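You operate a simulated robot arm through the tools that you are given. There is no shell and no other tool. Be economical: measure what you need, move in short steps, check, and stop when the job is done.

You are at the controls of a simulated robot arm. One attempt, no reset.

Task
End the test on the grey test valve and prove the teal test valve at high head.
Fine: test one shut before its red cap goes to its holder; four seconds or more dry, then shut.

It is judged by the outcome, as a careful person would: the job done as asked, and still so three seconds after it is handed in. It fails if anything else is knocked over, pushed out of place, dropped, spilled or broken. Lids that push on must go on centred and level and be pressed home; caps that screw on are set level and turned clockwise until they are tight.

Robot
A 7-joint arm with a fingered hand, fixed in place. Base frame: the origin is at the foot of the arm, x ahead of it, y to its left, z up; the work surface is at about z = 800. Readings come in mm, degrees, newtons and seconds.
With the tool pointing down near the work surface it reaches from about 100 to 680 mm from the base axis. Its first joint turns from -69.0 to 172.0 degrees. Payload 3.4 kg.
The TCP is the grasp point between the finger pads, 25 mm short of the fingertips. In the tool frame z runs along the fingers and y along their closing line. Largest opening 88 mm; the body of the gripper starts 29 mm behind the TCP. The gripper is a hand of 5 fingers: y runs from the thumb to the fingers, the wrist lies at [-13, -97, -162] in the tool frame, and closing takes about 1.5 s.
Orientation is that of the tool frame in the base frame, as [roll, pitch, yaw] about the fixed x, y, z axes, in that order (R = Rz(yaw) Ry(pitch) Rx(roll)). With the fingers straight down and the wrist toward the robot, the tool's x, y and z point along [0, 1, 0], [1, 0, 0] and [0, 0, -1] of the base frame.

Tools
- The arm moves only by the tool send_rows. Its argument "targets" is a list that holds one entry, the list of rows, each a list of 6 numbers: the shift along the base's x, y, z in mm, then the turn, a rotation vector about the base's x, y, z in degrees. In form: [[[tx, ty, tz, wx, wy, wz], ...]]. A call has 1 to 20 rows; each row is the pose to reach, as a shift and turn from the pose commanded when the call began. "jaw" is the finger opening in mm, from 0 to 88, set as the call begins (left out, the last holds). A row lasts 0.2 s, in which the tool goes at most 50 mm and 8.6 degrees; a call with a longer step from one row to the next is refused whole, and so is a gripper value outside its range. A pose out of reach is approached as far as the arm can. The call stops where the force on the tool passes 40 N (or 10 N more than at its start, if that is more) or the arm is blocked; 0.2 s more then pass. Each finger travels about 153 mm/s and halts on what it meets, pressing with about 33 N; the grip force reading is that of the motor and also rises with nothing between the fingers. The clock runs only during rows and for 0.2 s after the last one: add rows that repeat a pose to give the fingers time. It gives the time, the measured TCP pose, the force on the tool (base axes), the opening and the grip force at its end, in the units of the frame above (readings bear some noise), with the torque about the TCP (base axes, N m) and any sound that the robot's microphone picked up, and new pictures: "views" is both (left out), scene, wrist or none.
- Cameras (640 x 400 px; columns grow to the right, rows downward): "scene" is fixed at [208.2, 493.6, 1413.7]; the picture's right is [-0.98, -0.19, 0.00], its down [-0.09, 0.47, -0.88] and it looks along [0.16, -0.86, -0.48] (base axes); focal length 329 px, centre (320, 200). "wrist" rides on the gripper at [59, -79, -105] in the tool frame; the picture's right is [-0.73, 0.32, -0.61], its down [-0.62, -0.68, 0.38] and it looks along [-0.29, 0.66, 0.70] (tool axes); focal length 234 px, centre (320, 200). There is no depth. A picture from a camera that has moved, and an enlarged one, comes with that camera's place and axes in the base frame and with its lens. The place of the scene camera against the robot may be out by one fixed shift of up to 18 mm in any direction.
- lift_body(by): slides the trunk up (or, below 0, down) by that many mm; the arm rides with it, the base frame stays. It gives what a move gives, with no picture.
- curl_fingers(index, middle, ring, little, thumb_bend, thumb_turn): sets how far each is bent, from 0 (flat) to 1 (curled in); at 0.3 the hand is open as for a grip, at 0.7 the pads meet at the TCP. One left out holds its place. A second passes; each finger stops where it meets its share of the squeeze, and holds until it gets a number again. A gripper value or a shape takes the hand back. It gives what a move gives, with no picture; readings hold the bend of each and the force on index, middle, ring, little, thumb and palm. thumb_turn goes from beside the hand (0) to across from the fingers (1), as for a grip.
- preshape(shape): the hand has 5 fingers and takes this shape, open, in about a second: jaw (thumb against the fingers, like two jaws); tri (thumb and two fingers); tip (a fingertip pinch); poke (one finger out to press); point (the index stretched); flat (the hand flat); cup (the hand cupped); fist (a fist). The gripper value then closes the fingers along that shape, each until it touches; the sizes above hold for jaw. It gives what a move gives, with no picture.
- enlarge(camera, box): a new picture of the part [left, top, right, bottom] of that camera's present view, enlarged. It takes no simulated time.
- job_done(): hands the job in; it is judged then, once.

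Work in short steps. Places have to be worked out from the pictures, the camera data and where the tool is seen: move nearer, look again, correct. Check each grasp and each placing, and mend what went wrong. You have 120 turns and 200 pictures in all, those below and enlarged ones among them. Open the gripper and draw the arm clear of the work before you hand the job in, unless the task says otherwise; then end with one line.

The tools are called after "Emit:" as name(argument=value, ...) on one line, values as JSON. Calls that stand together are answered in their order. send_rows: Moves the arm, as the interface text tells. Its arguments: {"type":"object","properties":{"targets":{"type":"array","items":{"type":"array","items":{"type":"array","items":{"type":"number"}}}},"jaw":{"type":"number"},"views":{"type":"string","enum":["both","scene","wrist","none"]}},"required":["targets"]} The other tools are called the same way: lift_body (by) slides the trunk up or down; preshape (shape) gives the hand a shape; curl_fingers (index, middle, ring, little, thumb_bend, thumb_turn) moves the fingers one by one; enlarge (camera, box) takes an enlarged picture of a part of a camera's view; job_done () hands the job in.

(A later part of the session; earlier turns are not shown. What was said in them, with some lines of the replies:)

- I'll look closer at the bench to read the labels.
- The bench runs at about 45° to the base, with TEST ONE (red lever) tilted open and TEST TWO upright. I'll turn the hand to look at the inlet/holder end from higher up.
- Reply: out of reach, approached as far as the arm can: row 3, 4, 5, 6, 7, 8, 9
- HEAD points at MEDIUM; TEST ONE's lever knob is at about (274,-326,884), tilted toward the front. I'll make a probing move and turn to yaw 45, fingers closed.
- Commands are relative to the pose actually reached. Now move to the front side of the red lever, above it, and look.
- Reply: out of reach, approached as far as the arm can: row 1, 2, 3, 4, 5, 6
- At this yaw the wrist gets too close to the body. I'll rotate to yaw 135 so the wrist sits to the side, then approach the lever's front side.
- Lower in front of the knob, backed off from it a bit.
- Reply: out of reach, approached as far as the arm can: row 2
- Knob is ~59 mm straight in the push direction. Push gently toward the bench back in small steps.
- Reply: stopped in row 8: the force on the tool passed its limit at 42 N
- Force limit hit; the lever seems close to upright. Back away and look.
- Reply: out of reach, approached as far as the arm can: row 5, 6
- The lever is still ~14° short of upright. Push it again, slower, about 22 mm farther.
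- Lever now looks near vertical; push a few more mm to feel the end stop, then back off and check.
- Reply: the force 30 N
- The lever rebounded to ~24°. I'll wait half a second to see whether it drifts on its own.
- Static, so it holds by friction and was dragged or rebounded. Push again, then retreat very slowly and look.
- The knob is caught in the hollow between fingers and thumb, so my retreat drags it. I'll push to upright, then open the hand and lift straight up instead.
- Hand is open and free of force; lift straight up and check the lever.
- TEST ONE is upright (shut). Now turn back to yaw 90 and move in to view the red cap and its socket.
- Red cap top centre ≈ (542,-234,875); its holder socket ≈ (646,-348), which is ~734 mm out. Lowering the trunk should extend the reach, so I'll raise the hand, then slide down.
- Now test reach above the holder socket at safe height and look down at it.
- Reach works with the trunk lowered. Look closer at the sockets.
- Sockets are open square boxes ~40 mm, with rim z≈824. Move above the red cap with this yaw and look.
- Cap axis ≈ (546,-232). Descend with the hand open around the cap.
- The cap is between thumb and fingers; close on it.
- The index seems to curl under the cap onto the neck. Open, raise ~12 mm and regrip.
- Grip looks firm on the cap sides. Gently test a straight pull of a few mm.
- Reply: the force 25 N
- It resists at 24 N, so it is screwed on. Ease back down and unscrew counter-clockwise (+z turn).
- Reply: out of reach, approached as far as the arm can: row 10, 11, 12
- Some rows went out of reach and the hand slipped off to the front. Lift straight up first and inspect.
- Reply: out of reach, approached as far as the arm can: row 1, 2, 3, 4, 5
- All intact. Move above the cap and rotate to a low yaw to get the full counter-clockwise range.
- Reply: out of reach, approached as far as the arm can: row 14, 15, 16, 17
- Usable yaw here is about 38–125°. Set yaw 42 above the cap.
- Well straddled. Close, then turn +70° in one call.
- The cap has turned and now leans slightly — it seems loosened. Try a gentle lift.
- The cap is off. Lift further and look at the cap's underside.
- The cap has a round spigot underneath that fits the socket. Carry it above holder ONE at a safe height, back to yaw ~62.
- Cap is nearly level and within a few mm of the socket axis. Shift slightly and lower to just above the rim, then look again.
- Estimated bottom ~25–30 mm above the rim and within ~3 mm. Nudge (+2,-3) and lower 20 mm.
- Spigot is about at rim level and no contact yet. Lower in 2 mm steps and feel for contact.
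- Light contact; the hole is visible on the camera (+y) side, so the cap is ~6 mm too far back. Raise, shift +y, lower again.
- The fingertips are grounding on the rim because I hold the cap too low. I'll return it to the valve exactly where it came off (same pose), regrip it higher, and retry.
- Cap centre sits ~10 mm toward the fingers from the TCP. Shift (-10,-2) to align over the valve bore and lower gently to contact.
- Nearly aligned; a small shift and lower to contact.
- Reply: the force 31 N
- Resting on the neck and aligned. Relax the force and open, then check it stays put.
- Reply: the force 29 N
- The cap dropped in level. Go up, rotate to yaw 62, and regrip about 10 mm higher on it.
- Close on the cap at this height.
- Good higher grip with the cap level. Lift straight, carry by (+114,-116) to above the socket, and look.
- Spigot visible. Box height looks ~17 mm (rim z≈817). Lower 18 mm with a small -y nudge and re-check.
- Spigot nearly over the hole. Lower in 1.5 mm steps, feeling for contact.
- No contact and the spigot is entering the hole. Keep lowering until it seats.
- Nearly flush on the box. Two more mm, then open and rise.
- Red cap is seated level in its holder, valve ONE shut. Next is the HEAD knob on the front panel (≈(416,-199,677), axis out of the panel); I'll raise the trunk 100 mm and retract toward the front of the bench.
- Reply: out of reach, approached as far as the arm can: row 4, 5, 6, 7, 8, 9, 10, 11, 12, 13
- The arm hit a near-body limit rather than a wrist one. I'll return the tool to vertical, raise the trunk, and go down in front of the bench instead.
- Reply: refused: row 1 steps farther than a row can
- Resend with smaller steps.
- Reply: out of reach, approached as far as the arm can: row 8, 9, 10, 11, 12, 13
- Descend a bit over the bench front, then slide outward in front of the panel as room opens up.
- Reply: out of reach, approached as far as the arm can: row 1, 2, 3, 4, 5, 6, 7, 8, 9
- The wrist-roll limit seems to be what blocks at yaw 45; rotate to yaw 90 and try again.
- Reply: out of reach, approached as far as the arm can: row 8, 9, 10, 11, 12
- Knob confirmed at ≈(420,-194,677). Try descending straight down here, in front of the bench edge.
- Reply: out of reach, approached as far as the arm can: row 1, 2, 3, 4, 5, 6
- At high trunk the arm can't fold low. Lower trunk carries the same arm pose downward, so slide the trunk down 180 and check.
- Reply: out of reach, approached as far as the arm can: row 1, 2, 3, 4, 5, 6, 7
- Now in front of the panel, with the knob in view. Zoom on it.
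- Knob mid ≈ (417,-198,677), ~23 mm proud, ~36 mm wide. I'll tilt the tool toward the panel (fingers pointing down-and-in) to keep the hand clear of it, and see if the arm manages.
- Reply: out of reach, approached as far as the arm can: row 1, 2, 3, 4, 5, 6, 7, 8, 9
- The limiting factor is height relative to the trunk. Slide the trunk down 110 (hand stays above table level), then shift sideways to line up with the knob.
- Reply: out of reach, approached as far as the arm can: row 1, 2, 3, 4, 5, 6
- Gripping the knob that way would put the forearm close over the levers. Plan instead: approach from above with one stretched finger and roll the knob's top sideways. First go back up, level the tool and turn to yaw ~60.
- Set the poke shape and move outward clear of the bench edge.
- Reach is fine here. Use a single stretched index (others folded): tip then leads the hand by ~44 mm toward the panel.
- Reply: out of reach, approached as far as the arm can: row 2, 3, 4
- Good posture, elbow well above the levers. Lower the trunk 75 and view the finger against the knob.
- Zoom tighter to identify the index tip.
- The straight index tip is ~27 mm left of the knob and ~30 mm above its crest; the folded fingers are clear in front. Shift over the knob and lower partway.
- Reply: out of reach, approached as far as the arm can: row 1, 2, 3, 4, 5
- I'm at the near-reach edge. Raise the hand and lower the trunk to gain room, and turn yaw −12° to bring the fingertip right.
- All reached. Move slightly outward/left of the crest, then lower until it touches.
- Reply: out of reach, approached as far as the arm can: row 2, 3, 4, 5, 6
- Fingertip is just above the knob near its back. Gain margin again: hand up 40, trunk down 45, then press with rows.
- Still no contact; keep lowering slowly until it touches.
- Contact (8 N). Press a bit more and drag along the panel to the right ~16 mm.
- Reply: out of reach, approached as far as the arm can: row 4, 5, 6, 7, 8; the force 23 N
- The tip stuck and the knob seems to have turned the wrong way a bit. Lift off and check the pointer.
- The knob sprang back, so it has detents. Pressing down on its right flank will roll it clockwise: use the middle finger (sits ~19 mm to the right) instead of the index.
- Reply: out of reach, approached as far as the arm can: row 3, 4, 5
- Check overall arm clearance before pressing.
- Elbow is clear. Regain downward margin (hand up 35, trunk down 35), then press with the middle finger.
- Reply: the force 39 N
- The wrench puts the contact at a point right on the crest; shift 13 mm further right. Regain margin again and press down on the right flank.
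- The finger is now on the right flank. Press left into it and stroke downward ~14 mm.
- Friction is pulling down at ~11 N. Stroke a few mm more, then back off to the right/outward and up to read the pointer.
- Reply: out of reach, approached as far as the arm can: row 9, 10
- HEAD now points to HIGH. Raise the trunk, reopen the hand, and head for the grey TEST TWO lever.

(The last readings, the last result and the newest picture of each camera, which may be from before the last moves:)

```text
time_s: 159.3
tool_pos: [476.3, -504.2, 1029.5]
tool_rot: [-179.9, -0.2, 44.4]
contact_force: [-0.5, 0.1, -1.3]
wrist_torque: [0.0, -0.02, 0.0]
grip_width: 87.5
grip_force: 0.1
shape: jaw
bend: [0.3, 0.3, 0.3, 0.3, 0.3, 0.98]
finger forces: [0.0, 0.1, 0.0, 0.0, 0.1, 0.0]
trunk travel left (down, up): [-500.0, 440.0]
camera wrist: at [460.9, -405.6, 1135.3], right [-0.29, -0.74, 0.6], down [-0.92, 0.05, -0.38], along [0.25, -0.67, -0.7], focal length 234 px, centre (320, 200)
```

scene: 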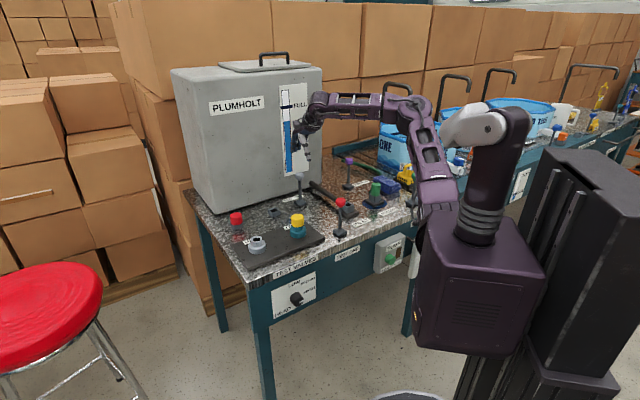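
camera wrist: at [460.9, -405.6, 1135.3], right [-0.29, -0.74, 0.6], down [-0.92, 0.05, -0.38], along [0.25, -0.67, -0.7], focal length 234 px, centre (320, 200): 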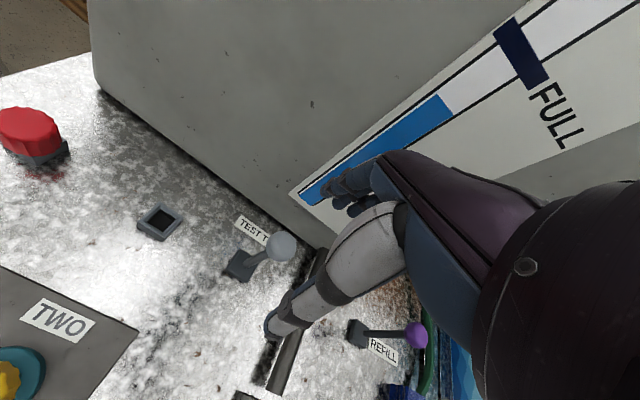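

Knob TWO at ≈(493,-541,912). Descend so the fingers go behind it and the thumb in front.

Emit:
send_rows(targets=[[[6, -16, 0, 0, 0, 0], [12, -32, -20, 0, 0, 0], [12, -32, -55, 0, 0, 0], [12, -32, -90, 0, 0, 0], [12, -32, -115, 0, 0, 0], [12, -32, -119, 0, 0, 0], [12, -32, -119, 0, 0, 0]]], views="wrist")

Emit:
enlarge(camera="scene", box=[270, 150, 350, 210])

```text
time_s: 160.9
tool_pos: [486.4, -537.1, 912.0]
tool_rot: [-179.8, -0.3, 44.4]
contact_force: [-0.6, 0.4, 0.4]
wrist_torque: [0.0, -0.02, -0.01]
grip_width: 87.8
grip_force: 0.1
shape: jaw
bend: [0.3, 0.3, 0.3, 0.3, 0.3, 0.98]
finger forces: [0.0, 0.0, 0.1, 0.0, 0.0, 0.1]
trunk travel left (down, up): [-500.0, 440.0]
camera wrist: at [471.7, -437.6, 1017.5], right [-0.29, -0.74, 0.6], down [-0.92, 0.05, -0.38], along [0.25, -0.67, -0.7], focal length 234 px, centre (320, 200)
```

wrist: 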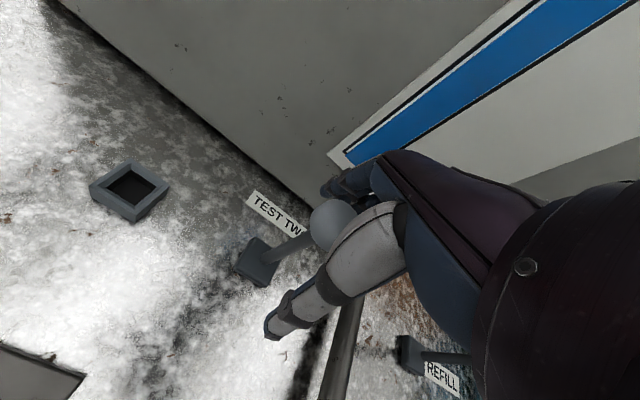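

```text
6.67 times, centred on (310, 180) of scene
camera zoom: at [208.2, 493.6, 1413.7], right [-0.98, -0.19, 0.0], down [-0.09, 0.47, -0.88], along [0.16, -0.86, -0.48], focal length 2192 px, centre (387, 333)
```

zoom: 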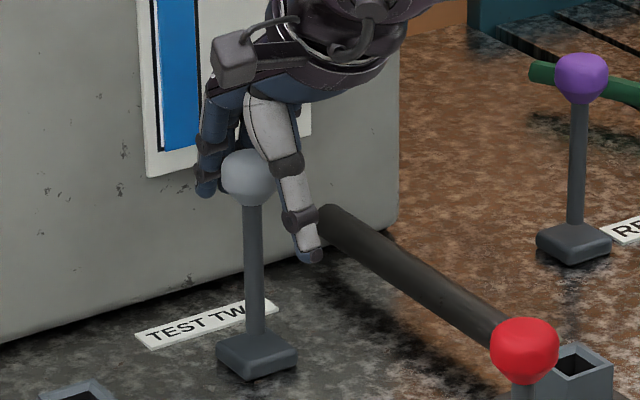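

The knob sits between thumb and fingers, slightly toward the index side. Nudge 5 mm that way and partially close to cage it.

Emit:
send_rows(targets=[[[2, 2, -3, 0, 0, 0], [4, 4, -5, 0, 0, 0], [4, 4, -5, 0, 0, 0], [4, 4, -5, 0, 0, 0], [4, 4, -5, 0, 0, 0]]], jaw=36, views="wrist")

Emit:
enlarge(camera="scene", box=[270, 150, 350, 210])

```text
time_s: 162.1
tool_pos: [489.1, -531.2, 906.2]
tool_rot: [-179.8, -0.3, 44.4]
contact_force: [-0.2, 0.3, 0.1]
wrist_torque: [0.0, -0.01, 0.01]
grip_width: 36.2
grip_force: 0.1
shape: jaw
bend: [0.74, 0.48, 0.45, 0.43, 0.72, 1.0]
finger forces: [0.1, 0.0, 0.0, 0.0, 0.0, 0.1]
trunk travel left (down, up): [-500.0, 440.0]
camera wrist: at [475.0, -432.4, 1013.2], right [-0.29, -0.74, 0.6], down [-0.92, 0.05, -0.38], along [0.25, -0.67, -0.7], focal length 234 px, centre (320, 200)
```

wrist: 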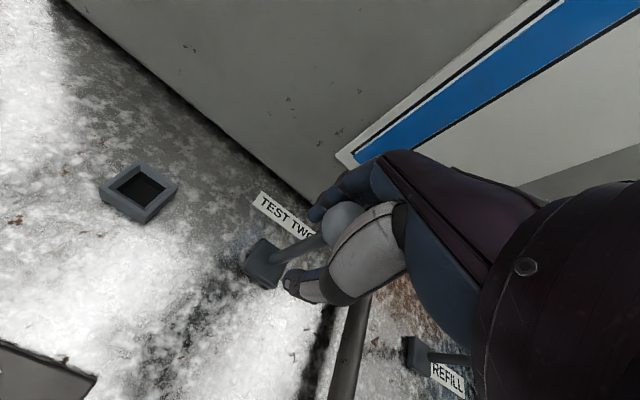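

```text
6.67 times, centred on (310, 180) of scene
camera zoom: at [208.2, 493.6, 1413.7], right [-0.98, -0.19, 0.0], down [-0.09, 0.47, -0.88], along [0.16, -0.86, -0.48], focal length 2192 px, centre (387, 333)
```

zoom: 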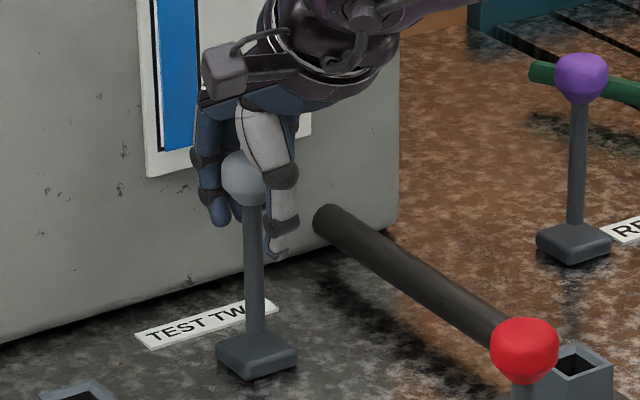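

Caged. Pull toward the bench front along the arc.

Emit:
send_rows(targets=[[[-5, 5, 0, 0, 0, 0], [-10, 10, 0, 0, 0, 0], [-15, 15, -1, 0, 0, 0], [-20, 20, -3, 0, 0, 0], [-25, 25, -5, 0, 0, 0], [-30, 30, -8, 0, 0, 0], [-35, 35, -11, 0, 0, 0], [-40, 40, -14, 0, 0, 0], [-45, 45, -18, 0, 0, 0], [-50, 50, -22, 0, 0, 0], [-54, 54, -25, 0, 0, 0]]], views="wrist")

Emit:
enlarge(camera="scene", box=[250, 155, 370, 245])

```text
time_s: 164.5
tool_pos: [434.2, -477.9, 883.2]
tool_rot: [-179.8, -0.4, 44.3]
contact_force: [0.8, -8.1, 4.2]
wrist_torque: [-0.25, -0.06, -0.16]
grip_width: 40.5
grip_force: 0.2
shape: jaw
bend: [0.74, 0.42, 0.45, 0.43, 0.72, 1.0]
finger forces: [2.8, 7.9, 0.1, 0.0, 0.0, 0.1]
trunk travel left (down, up): [-500.0, 440.0]
camera wrist: at [419.8, -379.9, 989.1], right [-0.29, -0.74, 0.6], down [-0.92, 0.05, -0.38], along [0.25, -0.67, -0.7], focal length 234 px, centre (320, 200)
```

wrist: 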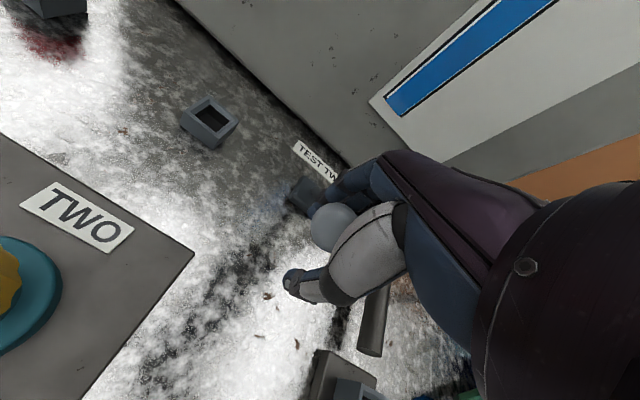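

```text
4.44 times, centred on (310, 200) of scene
camera zoom: at [208.2, 493.6, 1413.7], right [-0.98, -0.19, 0.0], down [-0.09, 0.47, -0.88], along [0.16, -0.86, -0.48], focal length 1462 px, centre (364, 200)
```

zoom: 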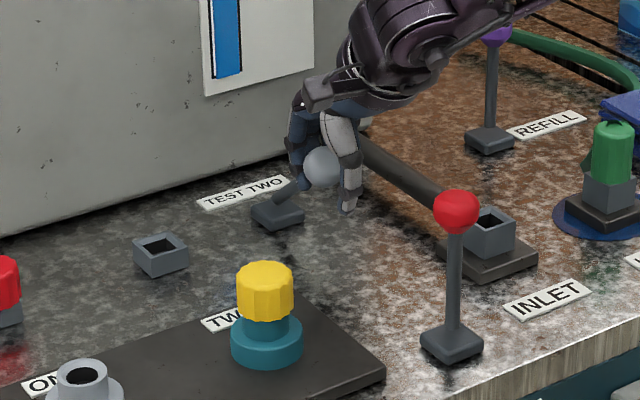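

The lever is tilted open to about the same angle the red one was. Pull a few mm more to its stop, then hold ~4 s.

Emit:
send_rows(targets=[[[-2, 2, -1, 0, 0, 0], [-4, 4, -3, 0, 0, 0], [-6, 6, -5, 0, 0, 0], [-6, 6, -5, 0, 0, 0], [-6, 6, -5, 0, 0, 0], [-6, 6, -5, 0, 0, 0], [-6, 6, -5, 0, 0, 0], [-6, 6, -5, 0, 0, 0], [-6, 6, -5, 0, 0, 0], [-6, 6, -5, 0, 0, 0]]], views="none")

Emit:
enlarge(camera="scene", box=[250, 155, 370, 245])

```text
time_s: 166.7
tool_pos: [428.6, -472.9, 877.3]
tool_rot: [-179.7, -0.3, 44.4]
contact_force: [4.8, -11.5, 7.7]
wrist_torque: [-0.31, -0.18, -0.2]
grip_width: 42.5
grip_force: 0.1
shape: jaw
bend: [0.74, 0.42, 0.45, 0.43, 0.72, 1.0]
finger forces: [6.9, 8.2, 0.1, 0.1, 0.0, 0.0]
trunk travel left (down, up): [-500.0, 440.0]
```

```text
4.44 times, centred on (310, 200) of scene
camera zoom: at [208.2, 493.6, 1413.7], right [-0.98, -0.19, 0.0], down [-0.09, 0.47, -0.88], along [0.16, -0.86, -0.48], focal length 1462 px, centre (364, 200)
```

zoom: 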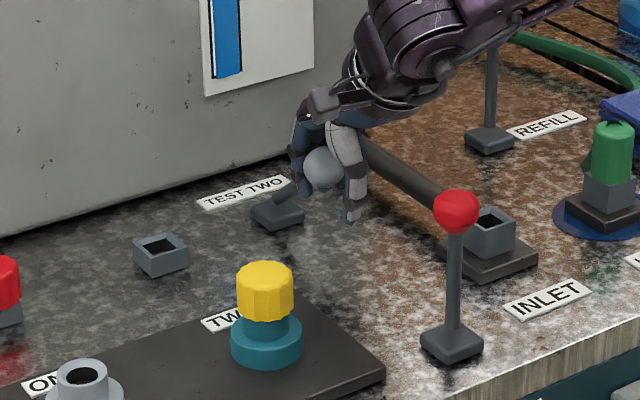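

Lever at its stop and valve TWO dry. Hold ~5 s more and check.

Emit:
send_rows(targets=[[[0, 0, 0, 0, 0, 0], [0, 0, 0, 0, 0, 0], [0, 0, 0, 0, 0, 0], [0, 0, 0, 0, 0, 0], [0, 0, 0, 0, 0, 0], [0, 0, 0, 0, 0, 0], [0, 0, 0, 0, 0, 0], [0, 0, 0, 0, 0, 0], [0, 0, 0, 0, 0, 0], [0, 0, 0, 0, 0, 0], [0, 0, 0, 0, 0, 0], [0, 0, 0, 0, 0, 0], [0, 0, 0, 0, 0, 0], [0, 0, 0, 0, 0, 0], [0, 0, 0, 0, 0, 0], [0, 0, 0, 0, 0, 0], [0, 0, 0, 0, 0, 0], [0, 0, 0, 0, 0, 0], [0, 0, 0, 0, 0, 0], [0, 0, 0, 0, 0, 0]]], views="scene")

Emit:
enlarge(camera="scene", box=[230, 190, 350, 270])

```text
time_s: 170.9
tool_pos: [429.8, -472.1, 877.9]
tool_rot: [-179.8, -0.3, 44.3]
contact_force: [4.3, -12.7, 7.7]
wrist_torque: [-0.3, -0.12, -0.2]
grip_width: 42.7
grip_force: 0.2
shape: jaw
bend: [0.74, 0.42, 0.45, 0.43, 0.72, 1.0]
finger forces: [6.9, 8.2, 0.0, 0.0, 0.0, 0.0]
trunk travel left (down, up): [-500.0, 440.0]
```

scene: 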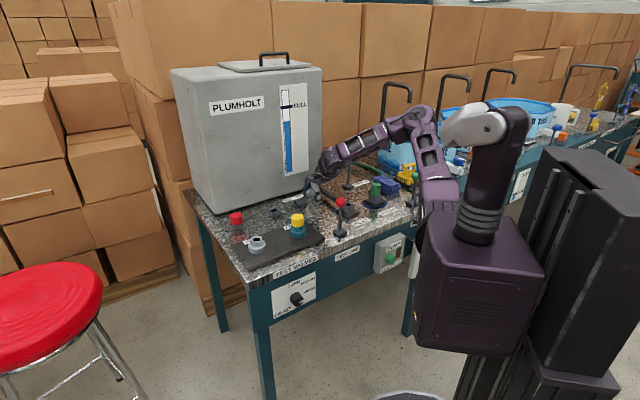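

```text
5.00 times, centred on (290, 230) of scene
camera zoom: at [208.2, 493.6, 1413.7], right [-0.98, -0.19, 0.0], down [-0.09, 0.47, -0.88], along [0.16, -0.86, -0.48], focal length 1644 px, centre (470, 50)
```

zoom: 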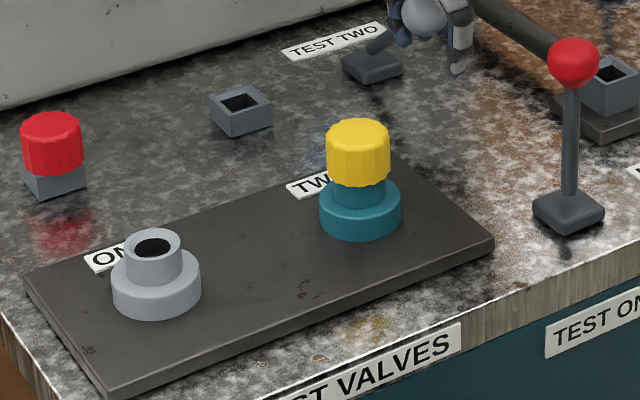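

Dry for over 6 s at HIGH. Now push the lever back to upright.

Emit:
send_rows(targets=[[[6, -6, 2, 0, 0, 0], [12, -12, 6, 0, 0, 0], [18, -18, 10, 0, 0, 0], [24, -24, 14, 0, 0, 0], [30, -30, 18, 0, 0, 0], [36, -36, 22, 0, 0, 0], [42, -42, 25, 0, 0, 0], [48, -48, 27, 0, 0, 0], [53, -53, 29, 0, 0, 0], [57, -57, 30, 0, 0, 0], [61, -61, 30, 0, 0, 0], [64, -64, 30, 0, 0, 0], [67, -67, 30, 0, 0, 0]]], views="none")

Emit:
enlarge(camera="scene", box=[270, 150, 350, 210])

```text
time_s: 173.7
tool_pos: [496.9, -538.9, 907.0]
tool_rot: [-179.9, -0.3, 44.4]
contact_force: [0.5, 0.0, 0.6]
wrist_torque: [0.01, 0.0, 0.02]
grip_width: 36.4
grip_force: 0.0
shape: jaw
bend: [0.74, 0.48, 0.45, 0.43, 0.72, 1.0]
finger forces: [0.0, 0.1, 0.0, 0.0, 0.0, 0.0]
trunk travel left (down, up): [-500.0, 440.0]
```

```text
6.67 times, centred on (310, 180) of scene
camera zoom: at [208.2, 493.6, 1413.7], right [-0.98, -0.19, 0.0], down [-0.09, 0.47, -0.88], along [0.16, -0.86, -0.48], focal length 2192 px, centre (387, 333)
```

zoom: 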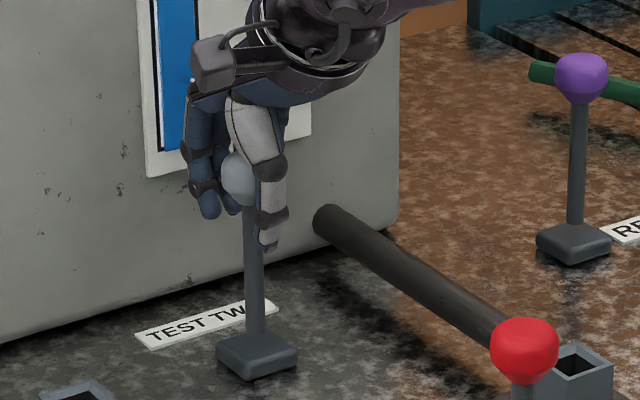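

Looks upright. Push a few more mm to feel the stop, then open and lift straight up.

Emit:
send_rows(targets=[[[2, -2, 0, 0, 0, 0], [3.5, -3.5, 0, 0, 0, 0], [5, -5, 0, 0, 0, 0]]], views="none")

Emit:
send_rows(targets=[[[-2, 2, 0, 0, 0, 0], [-4, 4, 0, 0, 0, 0], [-4, 4, 0, 0, 0, 0], [-4, 4, 0, 0, 0, 0], [-4, 4, 0, 0, 0, 0], [-4, 4, 0, 0, 0, 0], [-4, 4, 20, 0, 0, 0], [-4, 4, 50, 0, 0, 0], [-4, 4, 90, 0, 0, 0], [-4, 4, 130, 0, 0, 0], [-4, 4, 130, 0, 0, 0]]], jaw=88, views="wrist")

Emit:
enlarge(camera="scene", box=[270, 150, 390, 240])

```text
time_s: 174.5
tool_pos: [500.9, -543.4, 908.7]
tool_rot: [-179.8, -0.4, 44.3]
contact_force: [-0.6, -0.3, 0.3]
wrist_torque: [-0.03, -0.01, 0.03]
grip_width: 36.4
grip_force: 0.0
shape: jaw
bend: [0.74, 0.48, 0.45, 0.43, 0.72, 1.0]
finger forces: [0.0, 0.0, 0.0, 0.0, 0.1, 0.0]
trunk travel left (down, up): [-500.0, 440.0]
```

```text
time_s: 176.9
tool_pos: [498.2, -542.0, 1036.9]
tool_rot: [-179.9, -0.3, 44.4]
contact_force: [-0.6, -0.5, -0.2]
wrist_torque: [-0.01, 0.0, -0.03]
grip_width: 88.0
grip_force: 0.2
shape: jaw
bend: [0.3, 0.3, 0.3, 0.3, 0.3, 0.98]
finger forces: [0.0, 0.1, 0.0, 0.0, 0.0, 0.0]
trunk travel left (down, up): [-500.0, 440.0]
camera wrist: at [482.9, -442.5, 1143.5], right [-0.29, -0.74, 0.6], down [-0.92, 0.05, -0.38], along [0.25, -0.67, -0.7], focal length 234 px, centre (320, 200)
```

wrist: 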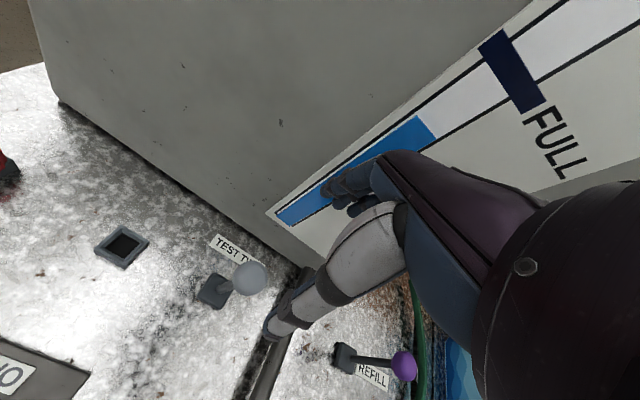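

```text
4.44 times, centred on (330, 195) of scene
camera zoom: at [208.2, 493.6, 1413.7], right [-0.98, -0.19, 0.0], down [-0.09, 0.47, -0.88], along [0.16, -0.86, -0.48], focal length 1462 px, centre (276, 222)
```

zoom: 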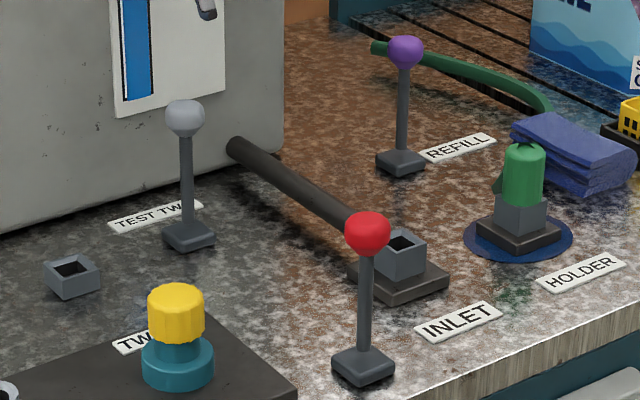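

TEST TWO is upright again, TEST ONE upright. Draw the arm clear and take a last look.

Emit:
send_rows(targets=[[[-20, 30, 30, 0, 0, 4], [-40, 60, 60, 0, 0, 8], [-60, 90, 90, 0, 0, 12], [-80, 120, 120, 0, 0, 16], [-100, 150, 150, 0, 0, 20], [-110, 180, 180, 0, 0, 24], [-110, 200, 200, 0, 0, 28], [-110, 200, 200, 0, 0, 28]]], views="scene")

Emit:
enlarge(camera="scene", box=[210, 190, 370, 310])

```text
time_s: 178.7
tool_pos: [385.7, -340.4, 1236.4]
tool_rot: [-179.9, -0.4, 72.5]
contact_force: [-0.4, -0.4, 0.1]
wrist_torque: [-0.01, -0.01, 0.01]
grip_width: 88.0
grip_force: 0.0
shape: jaw
bend: [0.3, 0.3, 0.3, 0.3, 0.3, 0.98]
finger forces: [0.1, 0.0, 0.0, 0.0, 0.0, 0.0]
trunk travel left (down, up): [-500.0, 440.0]
```

scene: 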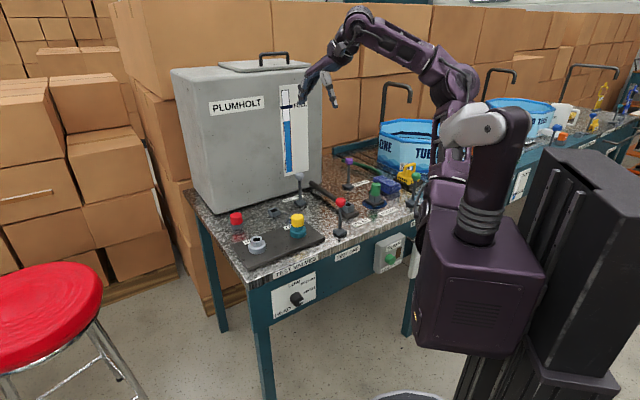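

```text
3.33 times, centred on (290, 250) of scene
camera zoom: at [208.2, 493.6, 1413.7], right [-0.98, -0.19, 0.0], down [-0.09, 0.47, -0.88], along [0.16, -0.86, -0.48], focal length 1096 px, centre (420, 33)
```

zoom: 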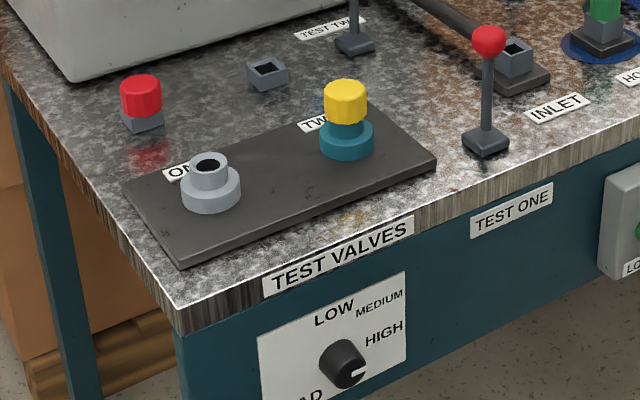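

Both levers are shut, the red cap is in its holder, the knob is on HIGH, the bench is dry and the arm is clear. Handing it in.

Emit:
job_done()

```text
The job is handed in.
```

The test on the grey valve is ended: TEST ONE was shut before its red cap came off, and the cap is level in its holder. The teal valve stayed dry for over six seconds at HIGH head, and TEST TWO is shut again.
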